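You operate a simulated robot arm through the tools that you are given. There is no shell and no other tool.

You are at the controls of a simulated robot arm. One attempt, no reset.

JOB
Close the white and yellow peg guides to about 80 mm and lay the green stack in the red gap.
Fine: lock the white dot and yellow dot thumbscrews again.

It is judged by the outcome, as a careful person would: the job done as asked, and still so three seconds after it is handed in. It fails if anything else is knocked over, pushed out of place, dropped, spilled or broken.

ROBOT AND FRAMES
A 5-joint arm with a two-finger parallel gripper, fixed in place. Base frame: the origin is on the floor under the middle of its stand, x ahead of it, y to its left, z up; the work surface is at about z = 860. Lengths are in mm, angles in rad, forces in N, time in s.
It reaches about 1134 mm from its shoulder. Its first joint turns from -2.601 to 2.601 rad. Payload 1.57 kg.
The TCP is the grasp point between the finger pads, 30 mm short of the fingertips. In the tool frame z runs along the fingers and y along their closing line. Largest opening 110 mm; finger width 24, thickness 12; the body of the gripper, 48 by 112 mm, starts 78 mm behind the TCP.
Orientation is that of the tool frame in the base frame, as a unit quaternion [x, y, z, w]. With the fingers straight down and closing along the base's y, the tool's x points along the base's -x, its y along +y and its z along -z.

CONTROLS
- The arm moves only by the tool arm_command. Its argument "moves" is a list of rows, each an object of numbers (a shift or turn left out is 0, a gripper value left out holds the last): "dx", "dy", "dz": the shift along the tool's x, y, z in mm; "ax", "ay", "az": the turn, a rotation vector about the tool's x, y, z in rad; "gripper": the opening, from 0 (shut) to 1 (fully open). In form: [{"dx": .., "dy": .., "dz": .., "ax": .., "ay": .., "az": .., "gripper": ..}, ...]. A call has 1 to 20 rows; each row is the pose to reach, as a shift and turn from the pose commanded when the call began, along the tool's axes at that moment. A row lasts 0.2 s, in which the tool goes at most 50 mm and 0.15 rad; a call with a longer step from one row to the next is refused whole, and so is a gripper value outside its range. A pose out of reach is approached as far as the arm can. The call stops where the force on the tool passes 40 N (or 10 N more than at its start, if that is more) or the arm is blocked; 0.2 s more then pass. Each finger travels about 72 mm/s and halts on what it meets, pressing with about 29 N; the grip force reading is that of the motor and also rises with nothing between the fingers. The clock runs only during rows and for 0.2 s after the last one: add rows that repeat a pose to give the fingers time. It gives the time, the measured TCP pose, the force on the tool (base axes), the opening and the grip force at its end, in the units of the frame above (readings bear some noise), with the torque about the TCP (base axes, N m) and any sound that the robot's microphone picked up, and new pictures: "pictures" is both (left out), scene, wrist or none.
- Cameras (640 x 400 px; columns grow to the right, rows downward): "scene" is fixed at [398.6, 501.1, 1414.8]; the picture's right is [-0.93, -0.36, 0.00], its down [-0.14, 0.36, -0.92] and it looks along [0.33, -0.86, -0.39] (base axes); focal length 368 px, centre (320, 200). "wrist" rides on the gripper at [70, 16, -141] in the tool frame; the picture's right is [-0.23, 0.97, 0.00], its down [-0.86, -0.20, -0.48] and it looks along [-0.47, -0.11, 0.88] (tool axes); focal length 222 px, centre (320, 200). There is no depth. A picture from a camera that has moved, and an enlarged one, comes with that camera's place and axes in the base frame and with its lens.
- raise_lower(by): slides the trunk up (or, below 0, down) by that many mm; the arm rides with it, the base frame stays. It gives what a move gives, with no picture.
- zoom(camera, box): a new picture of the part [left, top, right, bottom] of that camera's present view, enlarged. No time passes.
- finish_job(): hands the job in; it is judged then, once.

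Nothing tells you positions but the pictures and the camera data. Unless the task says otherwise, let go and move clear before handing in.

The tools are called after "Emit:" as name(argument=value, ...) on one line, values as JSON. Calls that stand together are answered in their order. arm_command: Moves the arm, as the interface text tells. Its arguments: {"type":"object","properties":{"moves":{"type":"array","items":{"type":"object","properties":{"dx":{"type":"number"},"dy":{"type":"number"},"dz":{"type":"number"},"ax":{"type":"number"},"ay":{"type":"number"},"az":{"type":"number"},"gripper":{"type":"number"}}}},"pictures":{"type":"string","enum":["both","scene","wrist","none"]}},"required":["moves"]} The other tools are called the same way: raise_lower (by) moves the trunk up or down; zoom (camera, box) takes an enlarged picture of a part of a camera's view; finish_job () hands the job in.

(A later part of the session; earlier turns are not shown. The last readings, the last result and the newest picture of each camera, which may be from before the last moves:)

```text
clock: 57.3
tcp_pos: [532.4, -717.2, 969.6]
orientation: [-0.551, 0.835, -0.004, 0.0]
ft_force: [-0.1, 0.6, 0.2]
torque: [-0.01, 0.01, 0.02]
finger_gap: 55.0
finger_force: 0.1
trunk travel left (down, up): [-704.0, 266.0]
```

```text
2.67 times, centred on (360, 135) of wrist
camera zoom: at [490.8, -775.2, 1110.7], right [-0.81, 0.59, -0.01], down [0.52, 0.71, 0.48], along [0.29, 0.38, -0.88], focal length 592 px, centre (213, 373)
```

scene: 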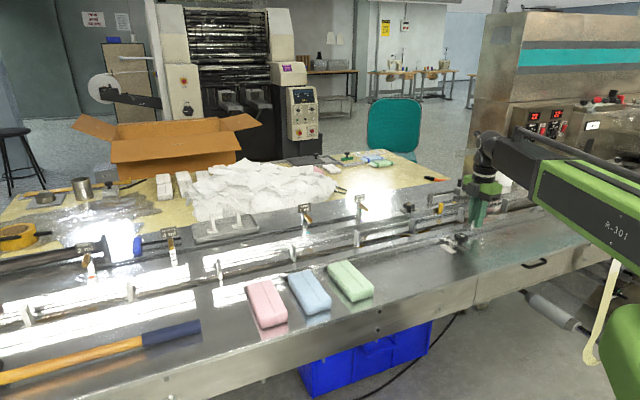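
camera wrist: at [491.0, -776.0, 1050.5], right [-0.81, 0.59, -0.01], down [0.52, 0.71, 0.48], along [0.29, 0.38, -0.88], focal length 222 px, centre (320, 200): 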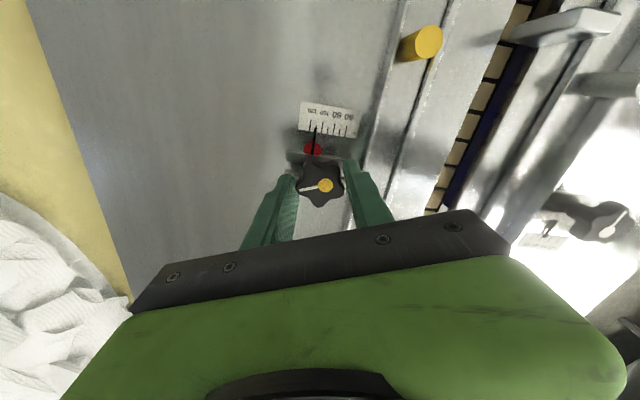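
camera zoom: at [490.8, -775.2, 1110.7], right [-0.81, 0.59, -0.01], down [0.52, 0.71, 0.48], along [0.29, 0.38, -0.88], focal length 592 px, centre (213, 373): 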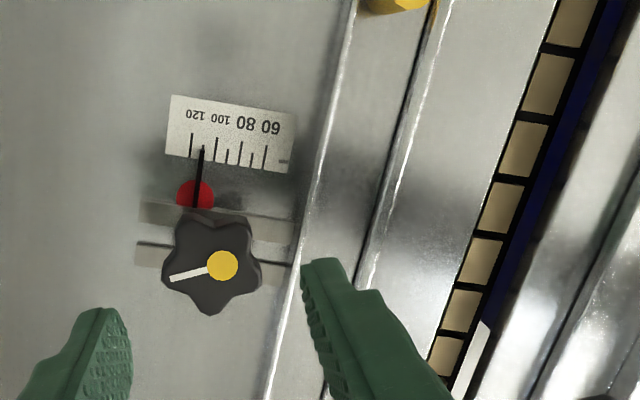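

Emit:
arm_command(moves=[{"dx": 24, "dy": 28, "az": 0.128}, {"dx": 48, "dy": 56, "az": 0.256}, {"dx": 72.7, "dy": 83.4, "az": 0.383}, {"dx": 72.7, "dy": 83.4, "az": 0.383}], pictures="wrist")

Emit:
zoom(camera="wrist", box=[160, 60, 480, 260])

Emit:
zoom(camera="scene", box=[400, 120, 560, 240])

```text
clock: 58.3
tcp_pos: [427.6, -752.1, 970.4]
orientation: [-0.382, 0.924, -0.002, 0.001]
ft_force: [0.2, 0.6, 0.1]
torque: [0.01, 0.0, -0.02]
finger_gap: 54.6
finger_force: 0.1
trunk travel left (down, up): [-704.0, 266.0]
camera wrist: at [366.8, -789.2, 1110.5], right [-0.53, 0.85, -0.01], down [0.75, 0.46, 0.48], along [0.41, 0.25, -0.88], focal length 222 px, centre (320, 200)
```

wrist: 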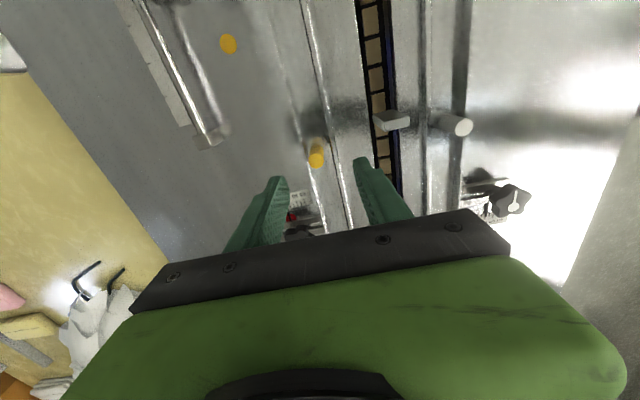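

```text
2.00 times, centred on (320, 160) of wrist
camera zoom: at [366.8, -789.2, 1110.5], right [-0.53, 0.85, -0.01], down [0.75, 0.46, 0.48], along [0.41, 0.25, -0.88], focal length 444 px, centre (320, 280)
```

zoom: 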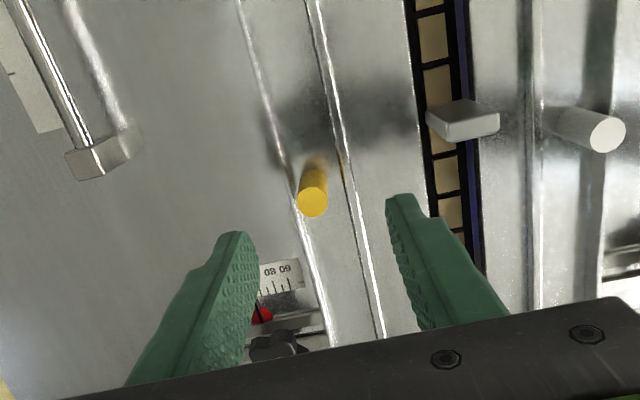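

```text
3.33 times, centred on (480, 180) of scene
camera zoom: at [398.6, 501.1, 1414.8], right [-0.93, -0.36, 0.0], down [-0.14, 0.36, -0.92], along [0.33, -0.86, -0.39], focal length 1228 px, centre (-213, 267)
```

zoom: 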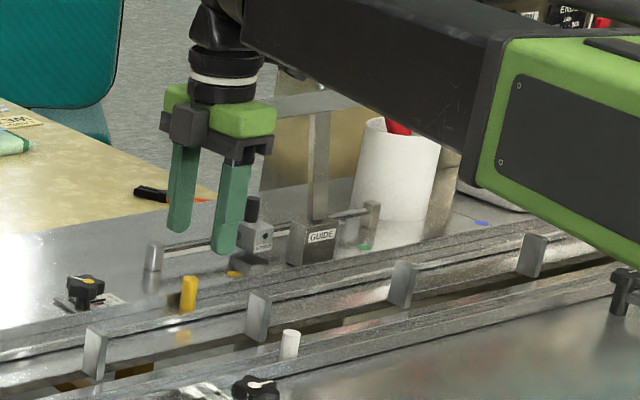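

The peg is ~4 mm to one side of the TCP but well between the fingers; gripping it will also show whether the yellow guide slides. Lowering and closing.

Emit:
arm_command(moves=[{"dy": -3.5}, {"dy": -3.5}], pictures="none")

Emit:
raise_lower(by=-58)

Emit:
arm_command(moves=[{"gripper": 0.35}, {"gripper": 0.2}, {"gripper": 0.05}, {"gripper": 0.0}, {"gripper": 0.0}, {"gripper": 0.0}], pictures="wrist")

Emit:
zoom(camera="wrist", box=[160, 100, 480, 300])

Emit:
zoom(camera="scene", box=[385, 190, 475, 250])

```text
clock: 58.9
tcp_pos: [429.3, -753.5, 970.7]
orientation: [-0.383, 0.924, -0.002, 0.0]
ft_force: [0.3, 0.3, -0.1]
torque: [0.02, -0.03, -0.01]
finger_gap: 54.6
finger_force: 0.2
trunk travel left (down, up): [-704.0, 266.0]
```

```text
clock: 59.9
tcp_pos: [430.1, -754.3, 912.2]
orientation: [-0.382, 0.924, -0.003, 0.001]
ft_force: [-1.1, -0.3, 0.5]
torque: [0.01, -0.02, 0.0]
finger_gap: 54.9
finger_force: 0.0
trunk travel left (down, up): [-646.0, 324.0]
```

```text
clock: 61.2
tcp_pos: [429.8, -755.0, 912.7]
orientation: [-0.383, 0.924, -0.002, 0.0]
ft_force: [0.7, -0.2, 1.0]
torque: [0.21, 0.23, 0.01]
finger_gap: 15.6
finger_force: 31.1
trunk travel left (down, up): [-646.0, 324.0]
camera wrist: at [369.6, -791.8, 1052.6], right [-0.53, 0.85, -0.01], down [0.74, 0.47, 0.48], along [0.41, 0.25, -0.88], focal length 222 px, centre (320, 200)
```

wrist: 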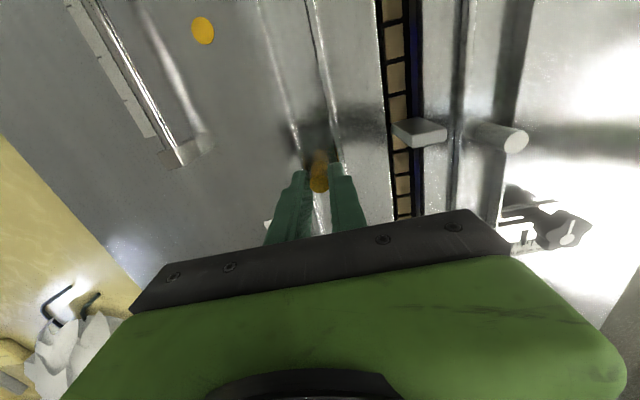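

```text
2.00 times, centred on (320, 200) of wrist
camera zoom: at [369.6, -791.8, 1052.6], right [-0.53, 0.85, -0.01], down [0.74, 0.47, 0.48], along [0.41, 0.25, -0.88], focal length 444 px, centre (320, 200)
```

zoom: 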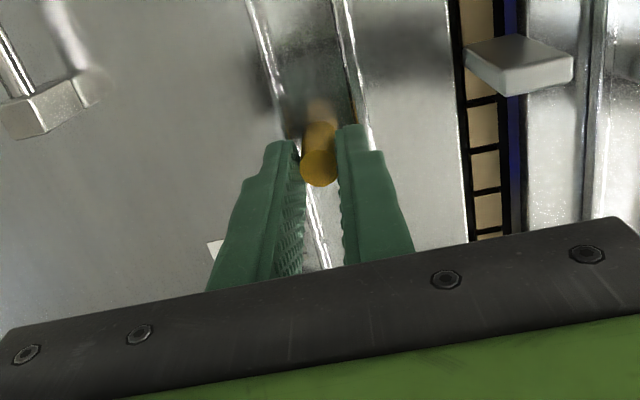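

```text
6.67 times, centred on (430, 220) of scene
camera zoom: at [398.6, 501.1, 1414.8], right [-0.93, -0.36, 0.0], down [-0.14, 0.36, -0.92], along [0.33, -0.86, -0.39], focal length 2456 px, centre (-413, 67)
```

zoom: 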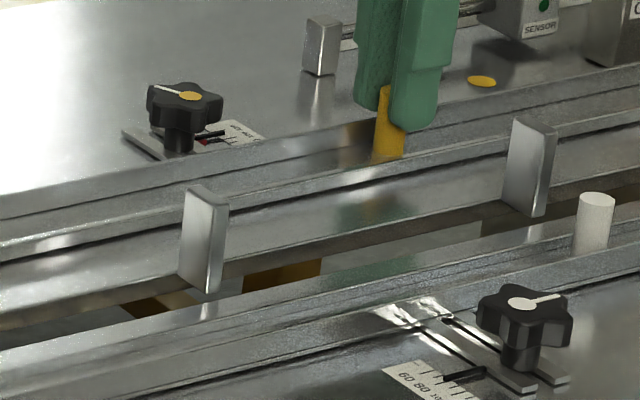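

Peg held without disturbing it. Moving inward (+tool y) 14 mm in steps.

Emit:
arm_command(moves=[{"dy": 2.5}, {"dy": 5}, {"dy": 7.5}, {"dy": 10}, {"dy": 12}, {"dy": 14}, {"dy": 14}], pictures="wrist")

Emit:
zoom(camera="scene", box=[385, 190, 430, 220])

```text
clock: 62.9
tcp_pos: [420.2, -744.2, 912.2]
orientation: [-0.382, 0.924, -0.003, 0.0]
ft_force: [-0.9, -2.0, 1.3]
torque: [0.14, 0.29, 0.0]
finger_gap: 15.5
finger_force: 31.2
trunk travel left (down, up): [-646.0, 324.0]
camera wrist: at [359.8, -781.9, 1052.6], right [-0.53, 0.85, -0.01], down [0.74, 0.47, 0.48], along [0.41, 0.25, -0.88], focal length 222 px, centre (320, 200)
```

wrist: 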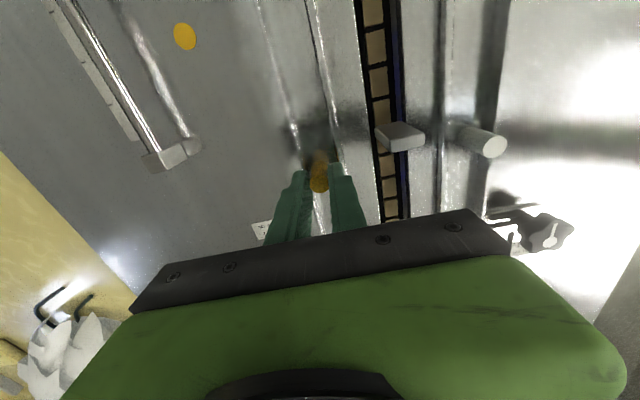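

```text
13.33 times, centred on (408, 205) of scene
camera zoom: at [398.6, 501.1, 1414.8], right [-0.93, -0.36, 0.0], down [-0.14, 0.36, -0.92], along [0.33, -0.86, -0.39], focal length 4912 px, centre (-847, 133)
```

zoom: 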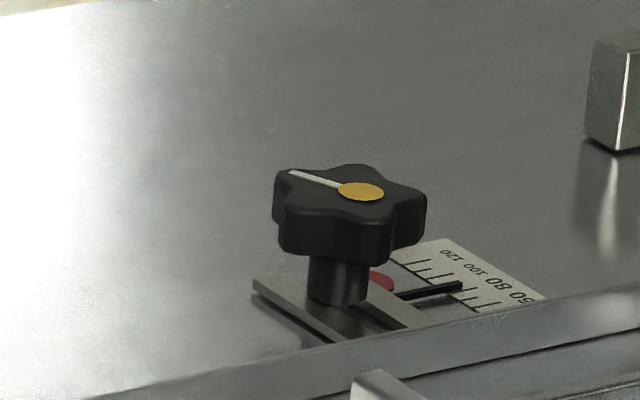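

Emit:
arm_command(moves=[{"dy": 0.9}, {"dy": 1.7}, {"dy": 1.7}, {"dy": 1.7}, {"dy": 1.7, "gripper": 0.3}, {"dy": 1.7, "gripper": 0.45}, {"dy": 1.7, "gripper": 0.45}], pictures="none")

Emit:
raise_lower(by=60)

Emit:
zoom(camera="wrist", box=[240, 120, 400, 220])

```text
clock: 64.5
tcp_pos: [418.8, -743.3, 912.7]
orientation: [-0.382, 0.924, -0.002, 0.002]
ft_force: [0.4, -0.8, 0.0]
torque: [-0.02, 0.0, 0.0]
finger_gap: 49.4
finger_force: 0.0
trunk travel left (down, up): [-646.0, 324.0]
```

```text
clock: 65.5
tcp_pos: [419.6, -743.0, 973.0]
orientation: [-0.382, 0.924, -0.002, 0.001]
ft_force: [-0.1, 0.9, 0.0]
torque: [0.01, -0.01, -0.02]
finger_gap: 49.6
finger_force: 0.1
trunk travel left (down, up): [-706.0, 264.0]
```

```text
4.00 times, centred on (320, 170) of wrist
camera zoom: at [358.4, -780.6, 1112.5], right [-0.53, 0.85, -0.01], down [0.74, 0.47, 0.48], along [0.41, 0.25, -0.88], focal length 888 px, centre (320, 320)
```

zoom: 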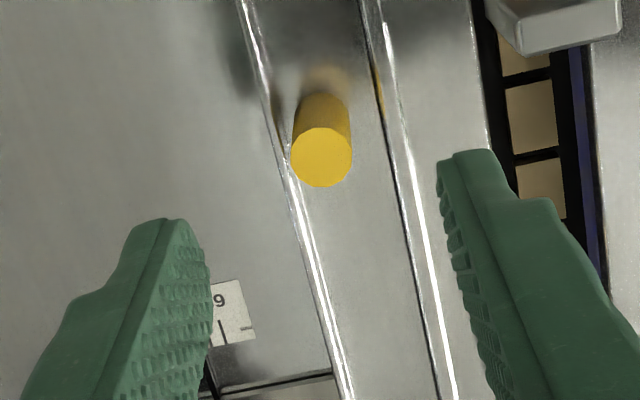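

Emit:
arm_command(moves=[{"dx": -32.8, "dy": -20.8, "az": -0.128, "gripper": 0.5}, {"dx": -65.5, "dy": -41.7, "az": -0.256, "gripper": 0.5}, {"dx": -98.3, "dy": -62.5, "az": -0.383, "gripper": 0.5}, {"dx": -98.3, "dy": -62.5, "az": -0.383, "gripper": 0.5}], pictures="wrist")

Emit:
zoom(camera="wrist", box=[280, 90, 376, 150])

Emit:
zoom(camera="wrist", box=[240, 100, 400, 200])

```text
clock: 66.5
tcp_pos: [533.5, -718.9, 971.8]
orientation: [-0.552, 0.834, -0.002, 0.0]
ft_force: [0.2, -0.7, 0.2]
torque: [0.01, -0.02, 0.0]
finger_gap: 54.8
finger_force: 0.1
trunk travel left (down, up): [-706.0, 264.0]
camera wrist: at [491.3, -775.9, 1112.8], right [-0.81, 0.59, -0.01], down [0.52, 0.71, 0.48], along [0.29, 0.38, -0.88], focal length 222 px, centre (320, 200)
```

wrist: 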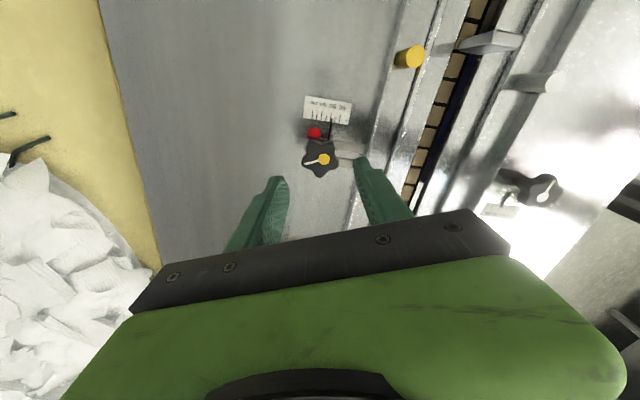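

```text
6.67 times, centred on (328, 120) of wrist
camera zoom: at [491.3, -775.9, 1112.8], right [-0.81, 0.59, -0.01], down [0.52, 0.71, 0.48], along [0.29, 0.38, -0.88], focal length 1481 px, centre (267, 733)
```

zoom: 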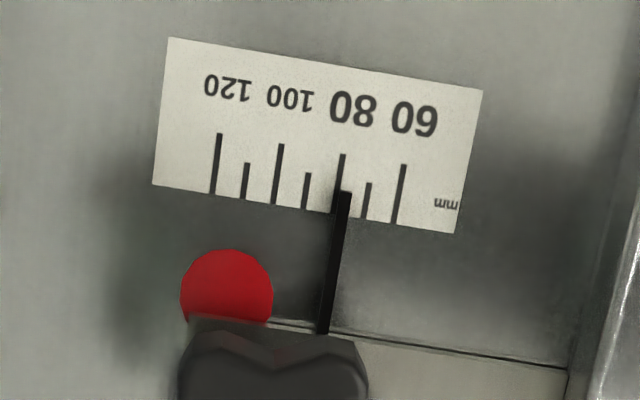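

```text
4.00 times, centred on (320, 150) of wrist
camera zoom: at [491.3, -775.9, 1112.8], right [-0.81, 0.59, -0.01], down [0.52, 0.71, 0.48], along [0.29, 0.38, -0.88], focal length 888 px, centre (320, 400)
```

zoom: 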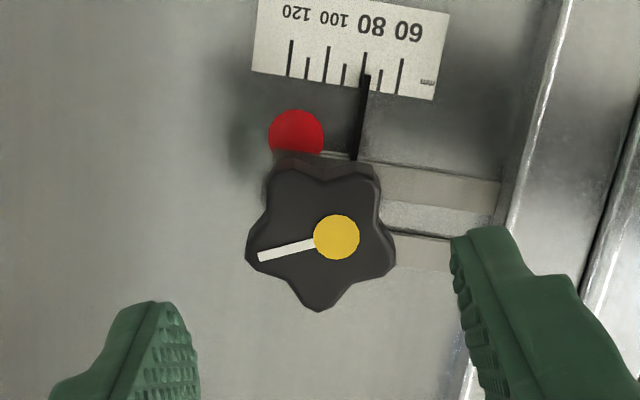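

The yellow pointer reads about 78. I'll go back and ease it out by ~1 mm so both sides sit at 80.

Emit:
arm_command(moves=[{"dx": 22.6, "dy": 31.5, "az": 0.128}, {"dx": 45.1, "dy": 63, "az": 0.256}, {"dx": 67.7, "dy": 94.6, "az": 0.383}, {"dx": 67.7, "dy": 94.6, "az": 0.383}], pictures="wrist")

Emit:
zoom(camera="wrist", box=[240, 120, 400, 220])

```text
clock: 67.5
tcp_pos: [419.0, -742.8, 972.2]
orientation: [-0.382, 0.924, -0.003, 0.002]
ft_force: [0.8, 0.1, 0.1]
torque: [0.0, 0.0, 0.0]
finger_gap: 55.2
finger_force: 0.0
trunk travel left (down, up): [-706.0, 264.0]
camera wrist: at [358.1, -780.0, 1112.5], right [-0.53, 0.85, -0.01], down [0.74, 0.46, 0.48], along [0.41, 0.25, -0.88], focal length 222 px, centre (320, 200)
```

wrist: 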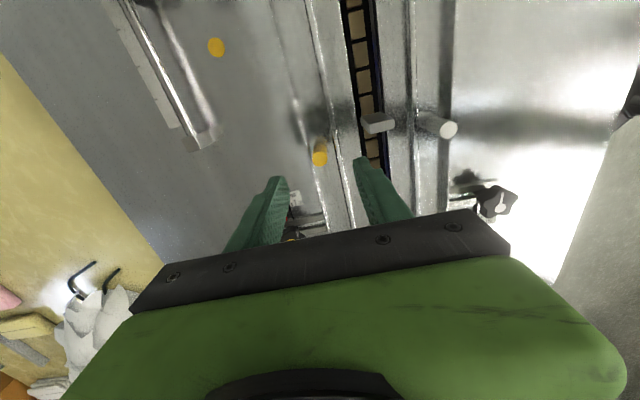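

```text
4.00 times, centred on (320, 170) of wrist
camera zoom: at [358.1, -780.0, 1112.5], right [-0.53, 0.85, -0.01], down [0.74, 0.46, 0.48], along [0.41, 0.25, -0.88], focal length 888 px, centre (320, 320)
```

zoom: 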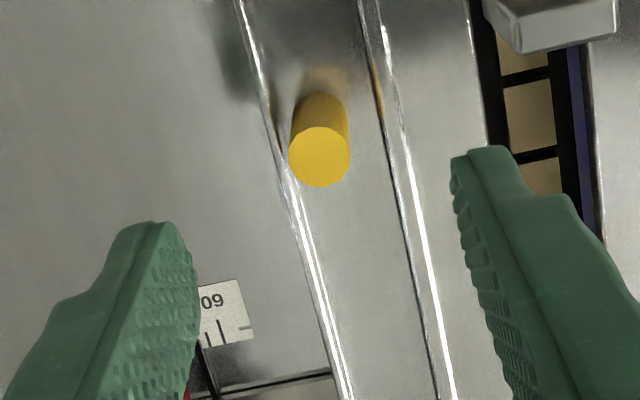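

Emit:
arm_command(moves=[{"dy": -1.7}, {"dy": -1.7}], pictures="none")

Emit:
raise_lower(by=-60)

Emit:
arm_command(moves=[{"gripper": 0.35}, {"gripper": 0.2}, {"gripper": 0.05}, {"gripper": 0.0}, {"gripper": 0.0}, {"gripper": 0.0}], pictures="wrist")

Emit:
arm_command(moves=[{"gripper": 0.25}, {"gripper": 0.45}, {"gripper": 0.45}], pictures="none")

Emit:
raise_lower(by=60)

```text
clock: 68.0
tcp_pos: [420.2, -743.3, 973.1]
orientation: [-0.382, 0.924, -0.003, 0.001]
ft_force: [-0.1, 0.6, 0.1]
torque: [0.0, -0.01, 0.02]
finger_gap: 54.9
finger_force: 0.1
trunk travel left (down, up): [-706.0, 264.0]
```

```text
clock: 69.0
tcp_pos: [420.4, -742.2, 912.6]
orientation: [-0.383, 0.924, -0.002, 0.0]
ft_force: [0.2, -0.1, 0.5]
torque: [0.0, 0.02, 0.02]
finger_gap: 54.9
finger_force: 0.0
trunk travel left (down, up): [-646.0, 324.0]
```

```text
clock: 70.5
tcp_pos: [419.9, -744.4, 912.8]
orientation: [-0.383, 0.924, -0.002, 0.001]
ft_force: [-0.3, 1.5, 0.3]
torque: [0.35, 0.16, 0.0]
finger_gap: 15.5
finger_force: 31.1
trunk travel left (down, up): [-646.0, 324.0]
camera wrist: at [359.7, -781.1, 1052.6], right [-0.53, 0.85, -0.01], down [0.74, 0.47, 0.48], along [0.41, 0.25, -0.88], focal length 222 px, centre (320, 200)
```

wrist: 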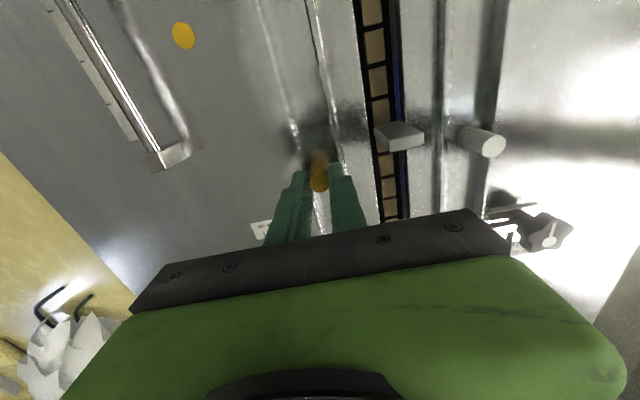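

```text
clock: 71.2
tcp_pos: [419.9, -744.4, 912.3]
orientation: [-0.383, 0.924, -0.002, 0.0]
ft_force: [-0.2, -0.3, 0.6]
torque: [-0.03, 0.05, 0.02]
finger_gap: 49.7
finger_force: 0.0
trunk travel left (down, up): [-646.0, 324.0]
```

```text
clock: 72.2
tcp_pos: [421.1, -743.4, 972.1]
orientation: [-0.383, 0.924, -0.004, 0.0]
ft_force: [-0.1, 0.2, 0.3]
torque: [0.01, 0.04, 0.0]
finger_gap: 49.2
finger_force: 0.1
trunk travel left (down, up): [-706.0, 264.0]
```

Emit:
arm_command(moves=[{"dx": -32.6, "dy": -20.4, "az": -0.128, "gripper": 0.5}, {"dx": -65.1, "dy": -40.8, "az": -0.256, "gripper": 0.5}, {"dx": -97.7, "dy": -61.2, "az": -0.383, "gripper": 0.5}, {"dx": -97.7, "dy": -61.2, "az": -0.383, "gripper": 0.5}], pictures="wrist")

Emit:
zoom(camera="wrist", box=[280, 90, 376, 150])

Emit:
zoom(camera="wrist", box=[240, 100, 400, 200])

```text
clock: 73.2
tcp_pos: [531.5, -717.9, 972.3]
orientation: [-0.553, 0.833, -0.003, 0.0]
ft_force: [0.1, 0.6, 0.2]
torque: [0.01, 0.0, 0.0]
finger_gap: 55.2
finger_force: 0.2
trunk travel left (down, up): [-706.0, 264.0]
camera wrist: at [490.5, -774.9, 1112.8], right [-0.81, 0.59, -0.01], down [0.52, 0.71, 0.48], along [0.29, 0.38, -0.88], focal length 222 px, centre (320, 200)
```

wrist: 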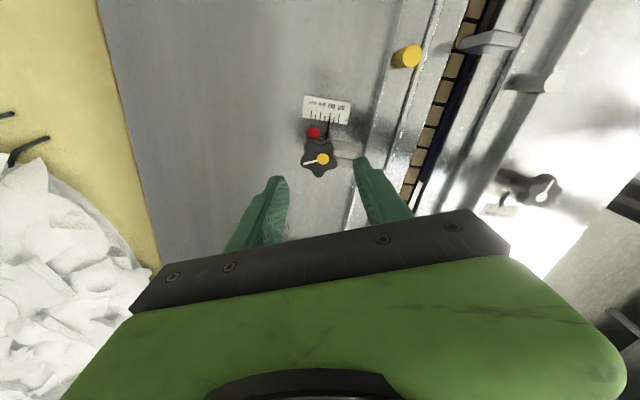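

```text
6.67 times, centred on (328, 120) of wrist
camera zoom: at [490.5, -774.9, 1112.8], right [-0.81, 0.59, -0.01], down [0.52, 0.71, 0.48], along [0.29, 0.38, -0.88], focal length 1481 px, centre (267, 733)
```

zoom: 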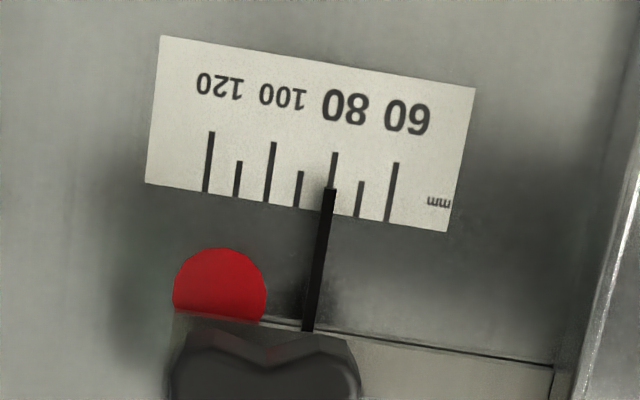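

```text
4.00 times, centred on (320, 150) of wrist
camera zoom: at [490.5, -774.9, 1112.8], right [-0.81, 0.59, -0.01], down [0.52, 0.71, 0.48], along [0.29, 0.38, -0.88], focal length 888 px, centre (320, 400)
```

zoom: 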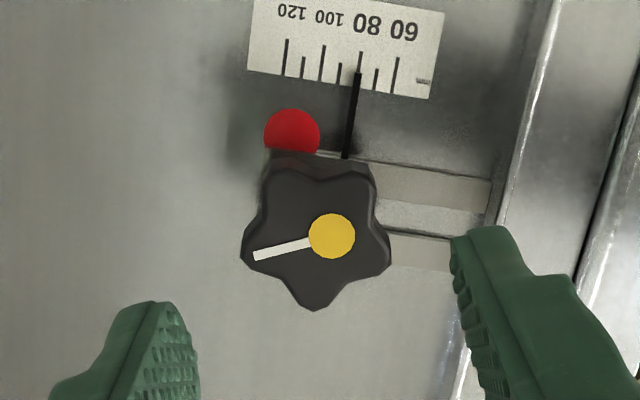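

Yellow is at 80. Lowering onto the knob and gripping it.

Emit:
raise_lower(by=-61)

Emit:
arm_command(moves=[{"gripper": 0.4}, {"gripper": 0.2}, {"gripper": 0.2}, {"gripper": 0.2}, {"gripper": 0.2}], pictures="none")

Emit:
arm_command(moves=[{"az": 0.13}, {"az": 0.26}, {"az": 0.39}, {"az": 0.52}, {"az": 0.65}, {"az": 0.65}], pictures="none")

```text
clock: 74.3
tcp_pos: [532.1, -717.9, 912.2]
orientation: [-0.551, 0.835, -0.003, 0.001]
ft_force: [0.6, -0.8, -0.2]
torque: [0.01, -0.03, 0.01]
finger_gap: 55.1
finger_force: 0.0
trunk travel left (down, up): [-645.0, 325.0]
```

```text
clock: 75.5
tcp_pos: [534.1, -717.6, 911.2]
orientation: [-0.552, 0.834, -0.003, 0.001]
ft_force: [16.9, -14.1, 15.3]
torque: [-0.05, -0.27, -0.03]
finger_gap: 38.5
finger_force: 44.1
trunk travel left (down, up): [-645.0, 325.0]
```

```text
clock: 76.9
tcp_pos: [533.3, -717.7, 911.6]
orientation: [-0.256, 0.967, -0.003, 0.001]
ft_force: [16.8, -11.6, 13.2]
torque: [-0.51, 0.42, -0.04]
finger_gap: 38.6
finger_force: 44.3
trunk travel left (down, up): [-645.0, 325.0]
```

Emit:
arm_command(moves=[{"dx": -0.3, "dy": -0.7, "az": 0.13}, {"dx": -0.3, "dy": -0.7, "az": 0.26}, {"dx": -0.3, "dy": -0.7, "az": 0.39}, {"dx": -0.3, "dy": -0.7, "az": 0.52}, {"dx": -0.3, "dy": -0.7, "az": 0.65}, {"dx": -0.3, "dy": -0.7, "az": 0.65}], pictures="none")

Emit:
arm_command(moves=[{"az": 0.13}, {"az": 0.26}, {"az": 0.39}, {"az": 0.52}, {"az": 0.65}, {"az": 0.72}, {"az": 0.79}, {"az": 0.86}, {"az": 0.86}], pictures="wrist")

Emit:
zoom(camera="wrist", box=[240, 130, 400, 230])

```text
clock: 78.3
tcp_pos: [532.7, -717.8, 909.5]
orientation: [0.067, 0.998, -0.001, 0.0]
ft_force: [2.3, 5.7, -3.9]
torque: [0.62, 0.81, 0.0]
finger_gap: 38.5
finger_force: 44.2
trunk travel left (down, up): [-645.0, 325.0]
```

```text
clock: 80.3
tcp_pos: [534.4, -717.6, 912.3]
orientation: [0.477, 0.879, -0.002, 0.003]
ft_force: [12.0, 4.7, 6.9]
torque: [0.21, -0.04, 0.14]
finger_gap: 38.0
finger_force: 43.6
trunk travel left (down, up): [-645.0, 325.0]
camera wrist: at [510.1, -650.0, 1051.6], right [0.94, 0.34, 0.0], down [0.3, -0.82, 0.48], along [0.17, -0.46, -0.87], focal length 222 px, centre (320, 200)
```

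wrist: 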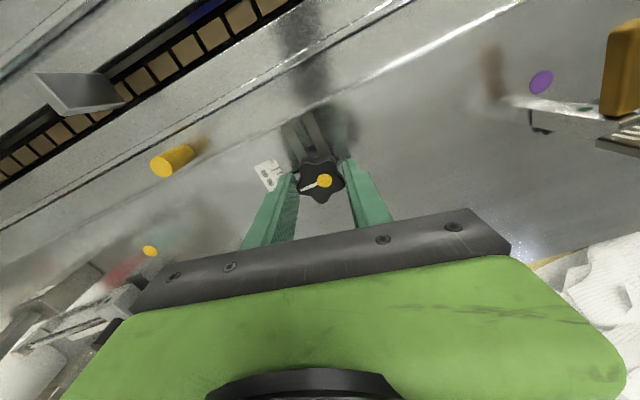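

```text
4.00 times, centred on (320, 180) of wrist
camera zoom: at [510.1, -650.0, 1051.6], right [0.94, 0.34, 0.0], down [0.3, -0.82, 0.48], along [0.17, -0.46, -0.87], focal length 888 px, centre (320, 280)
```

zoom: 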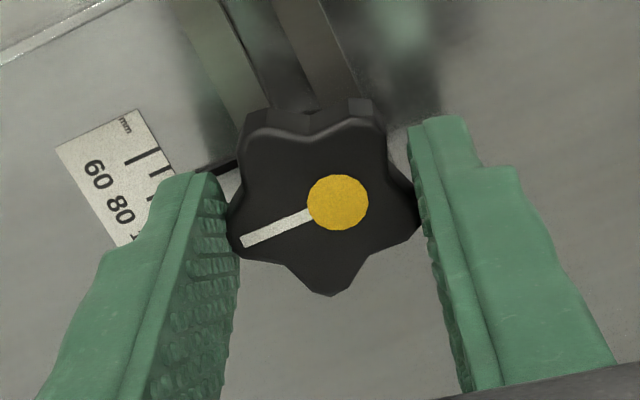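

The yellow knob is against its stop (0.14 N m, fingers slipping on it). Opening and lifting, then verifying both.

Emit:
arm_command(moves=[{"gripper": 0.45}, {"gripper": 0.55}, {"gripper": 0.55}], pictures="none")

Emit:
raise_lower(by=130)

Emit:
zoom(camera="wrist", box=[240, 100, 400, 200])

Emit:
zoom(camera="scene", box=[380, 180, 500, 260])

Emit:
zoom(camera="scene", box=[320, 250, 380, 310])

```text
clock: 81.1
tcp_pos: [533.2, -718.8, 911.7]
orientation: [0.477, 0.879, -0.001, 0.002]
ft_force: [0.8, 0.4, 0.4]
torque: [0.0, -0.01, 0.03]
finger_gap: 60.4
finger_force: 0.0
trunk travel left (down, up): [-645.0, 325.0]
```

```text
clock: 82.6
tcp_pos: [533.2, -717.5, 1042.9]
orientation: [0.477, 0.879, 0.0, 0.001]
ft_force: [0.9, -0.7, -0.3]
torque: [0.02, 0.01, 0.01]
finger_gap: 60.6
finger_force: 0.1
trunk travel left (down, up): [-775.0, 195.0]
```

```text
4.00 times, centred on (320, 150) of wrist
camera zoom: at [508.7, -650.9, 1181.2], right [0.94, 0.34, 0.0], down [0.3, -0.82, 0.48], along [0.17, -0.45, -0.88], focal length 888 px, centre (320, 400)
```

zoom: 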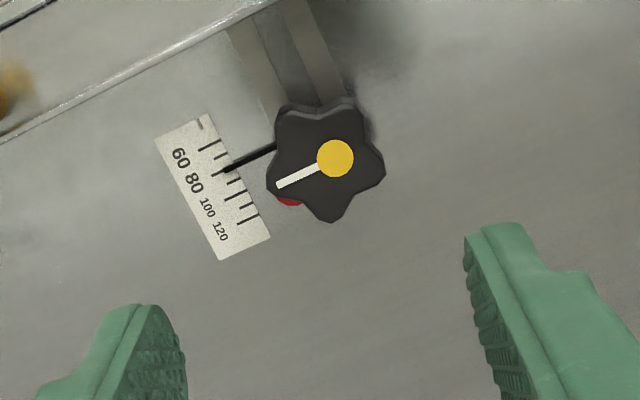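

```text
5.00 times, centred on (440, 220) of scene
camera zoom: at [398.6, 501.1, 1414.8], right [-0.93, -0.36, 0.0], down [-0.14, 0.36, -0.92], along [0.33, -0.86, -0.39], focal length 1842 px, centre (-280, 100)
```

zoom: 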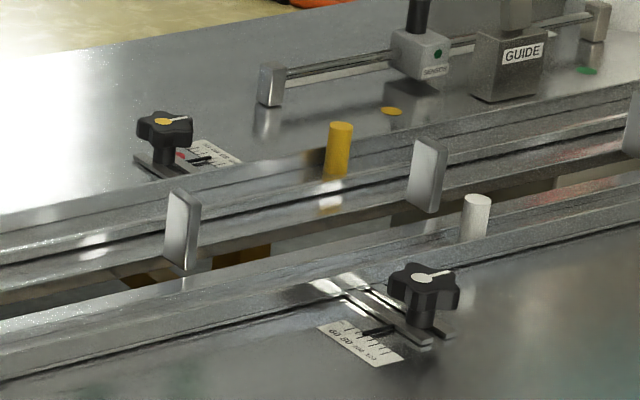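

```text
6.67 times, centred on (350, 280) of scene
camera zoom: at [398.6, 501.1, 1414.8], right [-0.93, -0.36, 0.0], down [-0.14, 0.36, -0.92], along [0.33, -0.86, -0.39], focal length 2456 px, centre (120, -333)
```

zoom: 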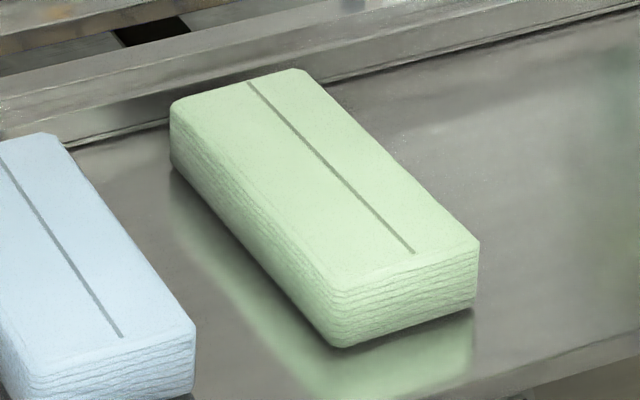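

Both knobs are back at their locked angle and both pointers read 80. Before picking the green stack (about 125×60×27 mm, at ≈(605, −242)), I'll look straight down on the red gap from the placing pose to fix the lug and rail positions.

Emit:
arm_command(moves=[{"dx": 9.3, "dy": -3.8, "az": -0.137}, {"dx": 18.5, "dy": -7.6, "az": -0.274}, {"dx": 27.8, "dy": -11.4, "az": -0.411}, {"dx": 37.1, "dy": -15.2, "az": -0.548}, {"dx": 46.3, "dy": -19, "az": -0.685}, {"dx": 55.6, "dy": -22.8, "az": -0.822}, {"dx": 64.9, "dy": -26.6, "az": -0.959}, {"dx": 74.2, "dy": -30.4, "az": -1.096}, {"dx": 83.4, "dy": -34.2, "az": -1.233}, {"dx": 92.7, "dy": -38, "az": -1.37}, {"dx": 102, "dy": -41.8, "az": -1.507}, {"dx": 111.2, "dy": -45.6, "az": -1.644}, {"dx": 120.5, "dy": -49.4, "az": -1.78}, {"dx": 120.5, "dy": -49.4, "az": -1.78}], pictures="wrist")

Emit:
zoom(camera="wrist", box=[200, 0, 440, 150])

Emit:
zoom(camera="wrist", box=[200, 100, 440, 250])

```text
clock: 85.6
tcp_pos: [426.3, -645.6, 1041.2]
orientation: [-0.384, 0.923, -0.003, 0.0]
ft_force: [-0.6, 0.3, 0.0]
torque: [0.01, -0.02, 0.01]
finger_gap: 60.6
finger_force: 0.0
trunk travel left (down, up): [-775.0, 195.0]
camera wrist: at [365.3, -682.2, 1181.6], right [-0.53, 0.85, -0.01], down [0.74, 0.47, 0.48], along [0.41, 0.25, -0.88], focal length 222 px, centre (320, 200)
```

wrist: 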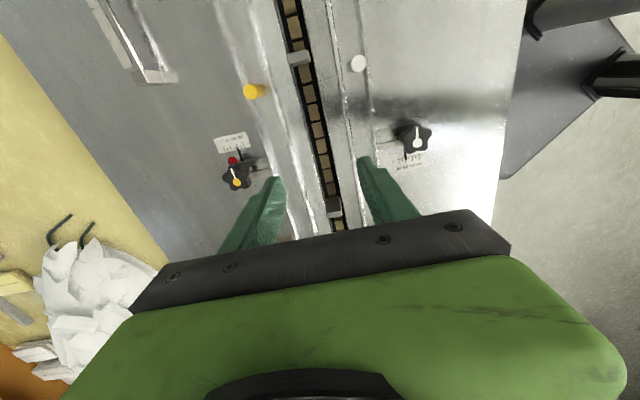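

```text
2.67 times, centred on (320, 75) of wrist
camera zoom: at [365.3, -682.2, 1181.6], right [-0.53, 0.85, -0.01], down [0.74, 0.47, 0.48], along [0.41, 0.25, -0.88], focal length 592 px, centre (320, 533)
```

zoom: 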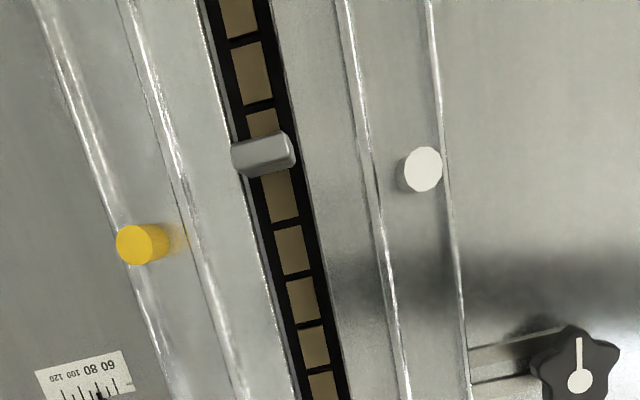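

```text
2.67 times, centred on (320, 175) of wrist
camera zoom: at [365.3, -682.2, 1181.6], right [-0.53, 0.85, -0.01], down [0.74, 0.47, 0.48], along [0.41, 0.25, -0.88], focal length 592 px, centre (320, 267)
```

zoom: 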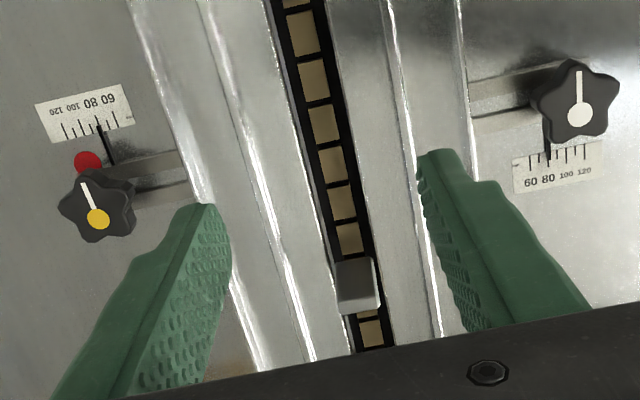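

Clear view: the lugs leave a free gap s≈−243…−53 (centre −148), the guide inner edges are symmetric about t≈−757, and both scales read 80. Now I move over the green stack with the gripper turned to close across its width.

Emit:
arm_command(moves=[{"dx": -34.2, "dy": 13.2, "az": 0.129, "gripper": 0.73}, {"dx": -68.4, "dy": 26.3, "az": 0.258, "gripper": 0.73}, {"dx": -102.6, "dy": 39.5, "az": 0.386, "gripper": 0.73}, {"dx": -136.8, "dy": 52.6, "az": 0.515, "gripper": 0.73}, {"dx": -171, "dy": 65.8, "az": 0.644, "gripper": 0.73}, {"dx": -205.3, "dy": 78.9, "az": 0.773, "gripper": 0.73}, {"dx": -239.5, "dy": 92.1, "az": 0.901, "gripper": 0.73}, {"dx": -273.7, "dy": 105.2, "az": 1.03, "gripper": 0.73}, {"dx": -307.9, "dy": 118.4, "az": 1.159, "gripper": 0.73}, {"dx": -342.1, "dy": 131.5, "az": 1.288, "gripper": 0.73}, {"dx": -376.3, "dy": 144.7, "az": 1.416, "gripper": 0.73}, {"dx": -410.5, "dy": 157.8, "az": 1.545, "gripper": 0.73}, {"dx": -410.5, "dy": 157.8, "az": 1.545, "gripper": 0.73}], pictures="both")

Emit:
zoom(camera="wrist", box=[200, 60, 440, 210])

```text
clock: 88.4
tcp_pos: [602.9, -241.8, 1042.1]
orientation: [0.37, 0.929, -0.002, 0.002]
ft_force: [0.4, 0.5, 0.8]
torque: [0.02, -0.03, 0.0]
finger_gap: 80.4
finger_force: 0.1
trunk travel left (down, up): [-775.0, 195.0]
camera wrist: at [564.0, -181.6, 1181.3], right [0.83, 0.55, 0.0], down [0.48, -0.73, 0.48], along [0.27, -0.4, -0.88], focal length 222 px, centre (320, 200)
```

scene: 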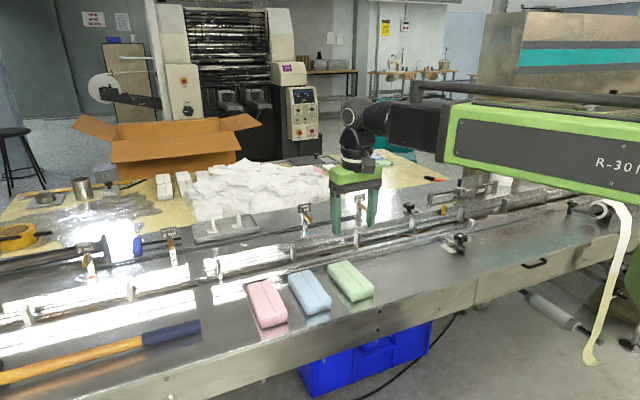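
wrist: 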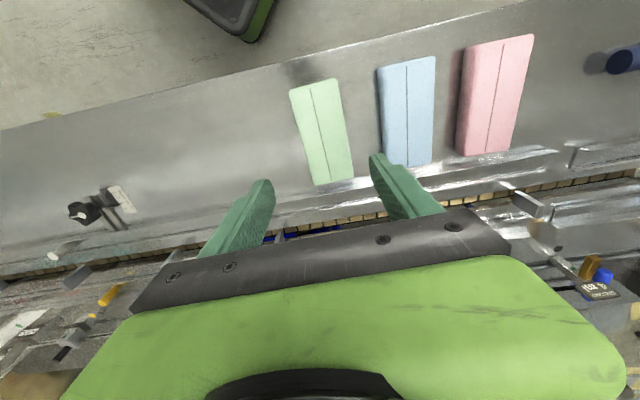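

```text
2.67 times, centred on (320, 135) of wrist
camera zoom: at [564.0, -181.6, 1181.3], right [0.83, 0.55, 0.0], down [0.48, -0.73, 0.48], along [0.27, -0.4, -0.88], focal length 592 px, centre (320, 373)
```

zoom: 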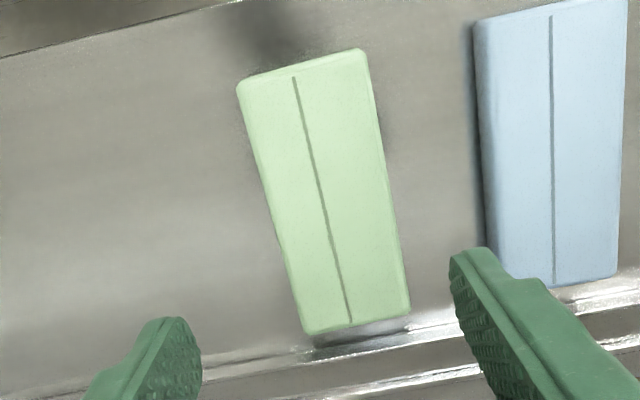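

The stack is aligned with the gripper, offset about 2 mm and 5 mm from the TCP axis. I'll centre over it and lower in stages.

Emit:
arm_command(moves=[{"dx": 2.3, "dy": 5.3}, {"dx": 2.3, "dy": 5.3}], pictures="none")

Emit:
raise_lower(by=-105)

Emit:
zoom(camera="wrist", box=[200, 60, 440, 210])

Emit:
zoom(camera="scene", box=[300, 220, 420, 310])

```text
clock: 89.0
tcp_pos: [606.0, -236.5, 1041.1]
orientation: [0.37, 0.929, -0.003, 0.002]
ft_force: [-0.5, -0.5, -0.6]
torque: [0.0, -0.01, 0.03]
finger_gap: 80.4
finger_force: 0.1
trunk travel left (down, up): [-775.0, 195.0]
```

```text
clock: 90.4
tcp_pos: [605.9, -235.9, 936.9]
orientation: [0.369, 0.929, -0.001, 0.002]
ft_force: [0.3, 0.1, -0.2]
torque: [0.02, 0.01, -0.01]
finger_gap: 80.5
finger_force: 0.0
trunk travel left (down, up): [-670.0, 300.0]
```

```text
2.67 times, centred on (320, 135) of wrist
camera zoom: at [566.5, -176.6, 1076.3], right [0.83, 0.55, 0.0], down [0.48, -0.73, 0.48], along [0.27, -0.4, -0.88], focal length 592 px, centre (320, 373)
```

zoom: 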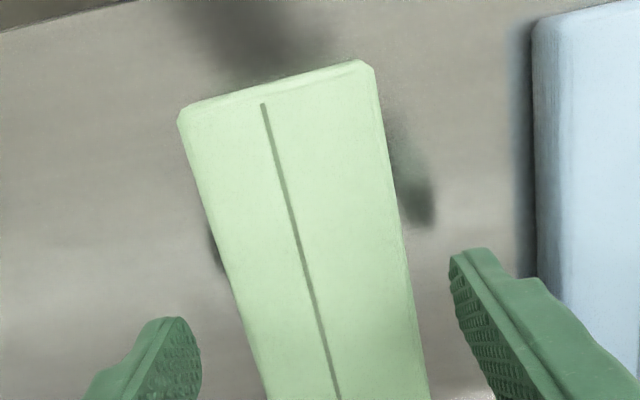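

```text
4.44 times, centred on (360, 265) of scene
camera zoom: at [398.6, 501.1, 1414.8], right [-0.93, -0.36, 0.0], down [-0.14, 0.36, -0.92], along [0.33, -0.86, -0.39], focal length 1637 px, centre (142, -89)
```

zoom: 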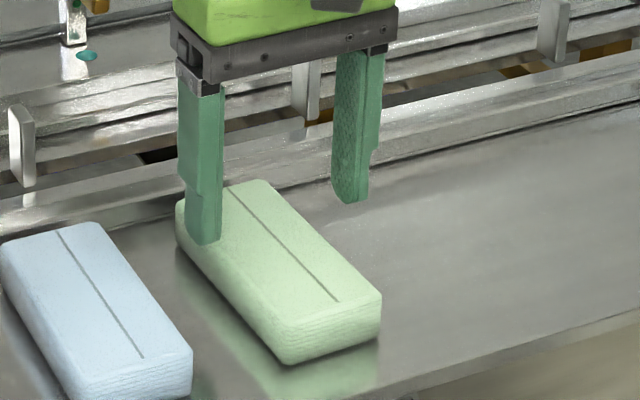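

Fingers straddle the stack. Lowering 28 mm so the tips engage just the upper ~9–10 mm (they must stay above the guide rails when placing).

Emit:
raise_lower(by=-28)

Emit:
zoom(camera="scene", box=[310, 240, 400, 300])

Emit:
zoom(camera="wrist", box=[200, 60, 440, 210])

```text
clock: 91.1
tcp_pos: [605.4, -237.1, 907.8]
orientation: [0.37, 0.929, -0.002, 0.001]
ft_force: [0.5, -0.2, 0.4]
torque: [0.0, 0.0, 0.03]
finger_gap: 80.6
finger_force: 0.1
trunk travel left (down, up): [-642.0, 328.0]
```

```text
6.67 times, centred on (355, 270) of scene
camera zoom: at [398.6, 501.1, 1414.8], right [-0.93, -0.36, 0.0], down [-0.14, 0.36, -0.92], along [0.33, -0.86, -0.39], focal length 2456 px, centre (87, -267)
```

zoom: 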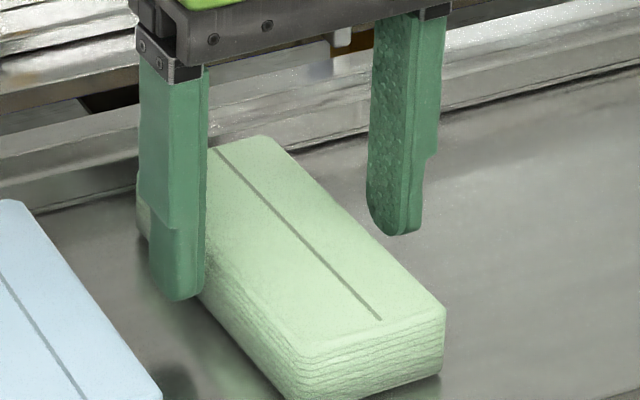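

```text
2.67 times, centred on (320, 135) of wrist
camera zoom: at [566.5, -176.6, 1048.2], right [0.83, 0.55, 0.0], down [0.48, -0.73, 0.48], along [0.27, -0.4, -0.88], focal length 592 px, centre (320, 373)
```

zoom: 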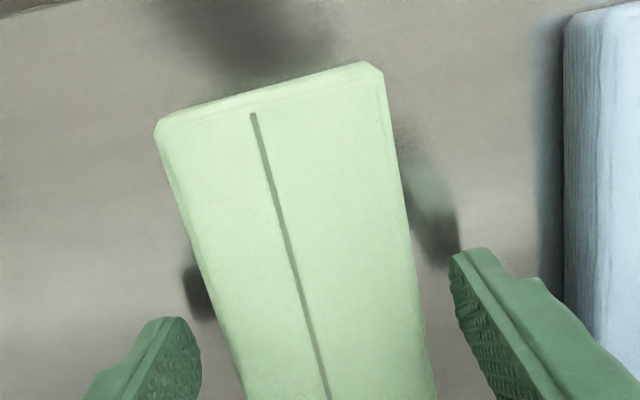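

Fingertips are at z≈878 against a stack top of ≈888. Closing on the stack.

Emit:
arm_command(moves=[{"gripper": 0.6}, {"gripper": 0.45}, {"gripper": 0.4}, {"gripper": 0.4}, {"gripper": 0.4}], pictures="wrist")

Emit:
zoom(camera="scene", box=[310, 240, 400, 300])

```text
clock: 92.3
tcp_pos: [606.2, -236.3, 908.0]
orientation: [0.37, 0.929, -0.001, 0.001]
ft_force: [-0.3, 0.5, -0.3]
torque: [0.02, 0.0, 0.02]
finger_gap: 58.7
finger_force: 29.8
trunk travel left (down, up): [-642.0, 328.0]
camera wrist: at [566.5, -176.6, 1048.3], right [0.83, 0.55, 0.0], down [0.48, -0.73, 0.48], along [0.27, -0.4, -0.88], focal length 222 px, centre (320, 200)
```

wrist: 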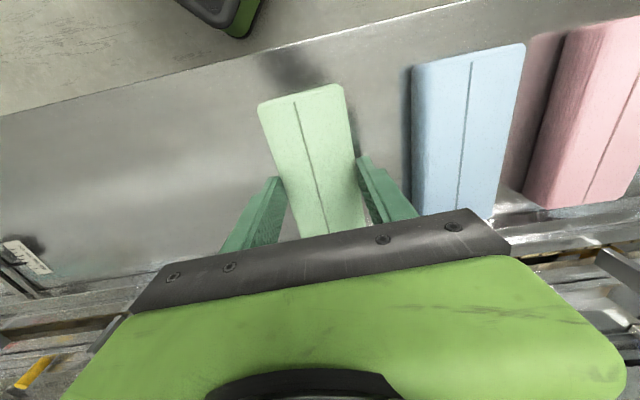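

```text
6.67 times, centred on (355, 270) of scene
camera zoom: at [398.6, 501.1, 1414.8], right [-0.93, -0.36, 0.0], down [-0.14, 0.36, -0.92], along [0.33, -0.86, -0.39], focal length 2456 px, centre (87, -267)
```

zoom: 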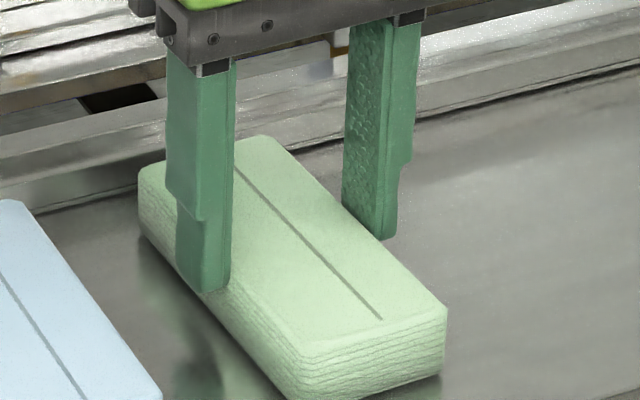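

Stack held (58.7 mm wide, 30 N grip). Lifting 40 mm and checking that it hangs level.

Emit:
raise_lower(by=40)

Emit:
zoom(camera="scene", box=[300, 220, 420, 310])

```text
clock: 93.2
tcp_pos: [605.1, -236.5, 948.9]
orientation: [0.37, 0.929, -0.001, 0.002]
ft_force: [-0.7, 0.0, -0.2]
torque: [-0.03, 0.01, 0.0]
finger_gap: 58.6
finger_force: 29.1
trunk travel left (down, up): [-682.0, 288.0]
```

```text
4.44 times, centred on (360, 265) of scene
camera zoom: at [398.6, 501.1, 1414.8], right [-0.93, -0.36, 0.0], down [-0.14, 0.36, -0.92], along [0.33, -0.86, -0.39], focal length 1637 px, centre (142, -89)
```

zoom: 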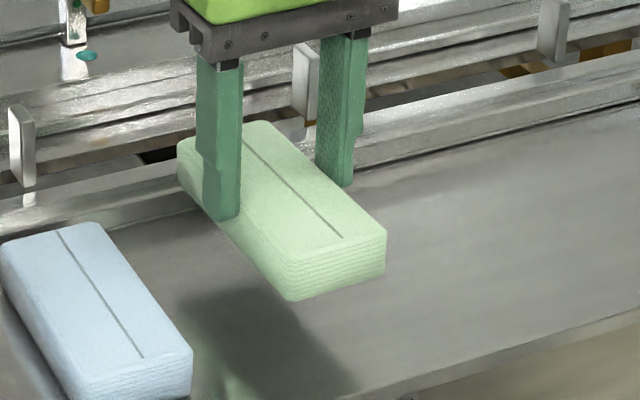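

It hangs level. Raising 60 mm more to clear lugs, pegs and knobs.

Emit:
raise_lower(by=60)

Emit:
arm_command(moves=[{"dx": -10.7, "dy": -29.6, "az": -0.11}, {"dx": -21.4, "dy": -59.2, "az": -0.22}, {"dx": -32, "dy": -88.8, "az": -0.331}, {"dx": -42.7, "dy": -118.3, "az": -0.441}, {"dx": -53.4, "dy": -147.9, "az": -0.551}, {"dx": -64.1, "dy": -177.5, "az": -0.661}, {"dx": -74.8, "dy": -207.1, "az": -0.772}, {"dx": -85.4, "dy": -236.7, "az": -0.882}, {"dx": -96.1, "dy": -266.3, "az": -0.992}, {"dx": -106.8, "dy": -295.9, "az": -1.102}, {"dx": -117.5, "dy": -325.4, "az": -1.212}, {"dx": -128.1, "dy": -355, "az": -1.323}, {"dx": -138.8, "dy": -384.6, "az": -1.433}, {"dx": -149.5, "dy": -414.2, "az": -1.543}, {"dx": -149.5, "dy": -414.2, "az": -1.543}, {"dx": -149.5, "dy": -414.2, "az": -1.543}], pictures="both")

Emit:
zoom(camera="wrist", box=[160, 0, 480, 200])

Emit:
zoom(camera="scene", box=[380, 150, 500, 250])

```text
clock: 94.2
tcp_pos: [606.2, -237.7, 1008.0]
orientation: [0.37, 0.929, -0.002, 0.001]
ft_force: [0.9, 0.6, -0.3]
torque: [0.02, -0.01, -0.02]
finger_gap: 58.7
finger_force: 28.5
trunk travel left (down, up): [-742.0, 228.0]
```

```text
clock: 97.6
tcp_pos: [429.4, -641.7, 1010.1]
orientation: [-0.383, 0.924, -0.003, 0.0]
ft_force: [0.4, -0.8, -0.2]
torque: [-0.02, -0.01, -0.01]
finger_gap: 58.8
finger_force: 28.9
trunk travel left (down, up): [-742.0, 228.0]
camera wrist: at [369.4, -678.3, 1148.6], right [-0.53, 0.85, -0.01], down [0.74, 0.47, 0.48], along [0.41, 0.25, -0.88], focal length 222 px, centre (320, 200)
```

scene: 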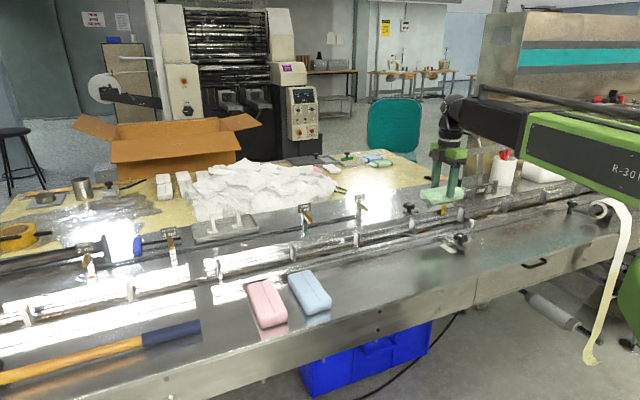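
wrist: 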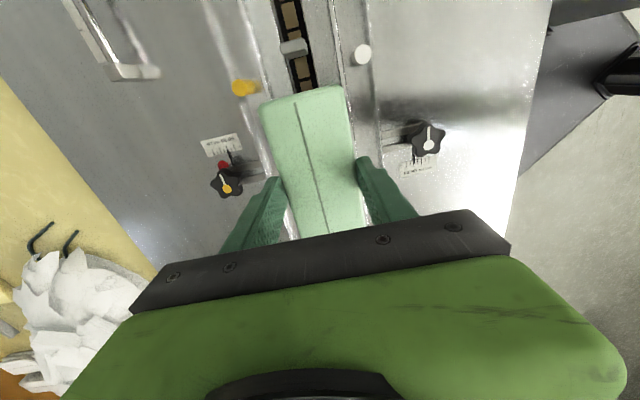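

```text
2.00 times, centred on (320, 100) of wrist
camera zoom: at [369.4, -678.3, 1148.6], right [-0.53, 0.85, -0.01], down [0.74, 0.47, 0.48], along [0.41, 0.25, -0.88], focal length 444 px, centre (320, 400)
```

zoom: 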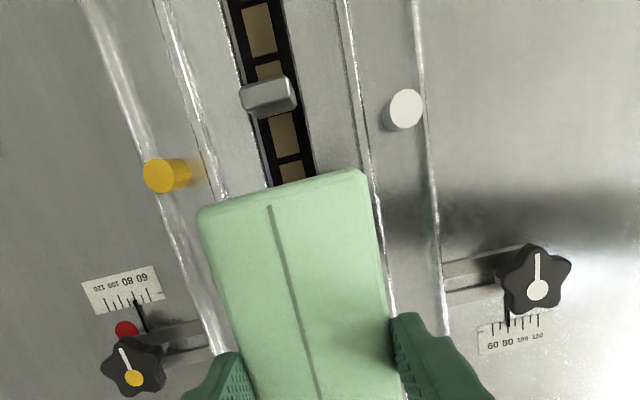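

```text
4.00 times, centred on (440, 200) of scene
camera zoom: at [398.6, 501.1, 1414.8], right [-0.93, -0.36, 0.0], down [-0.14, 0.36, -0.92], along [0.33, -0.86, -0.39], focal length 1474 px, centre (-160, 200)
```

zoom: 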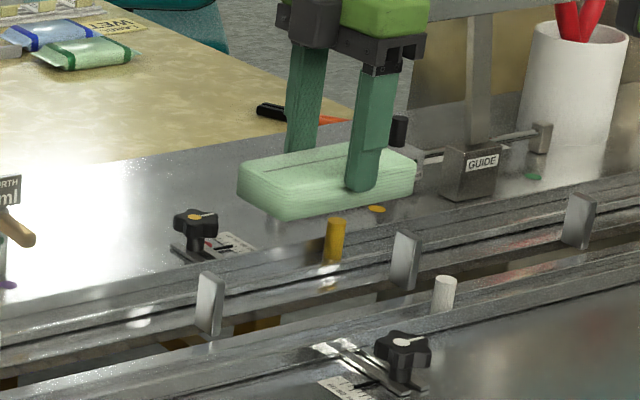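

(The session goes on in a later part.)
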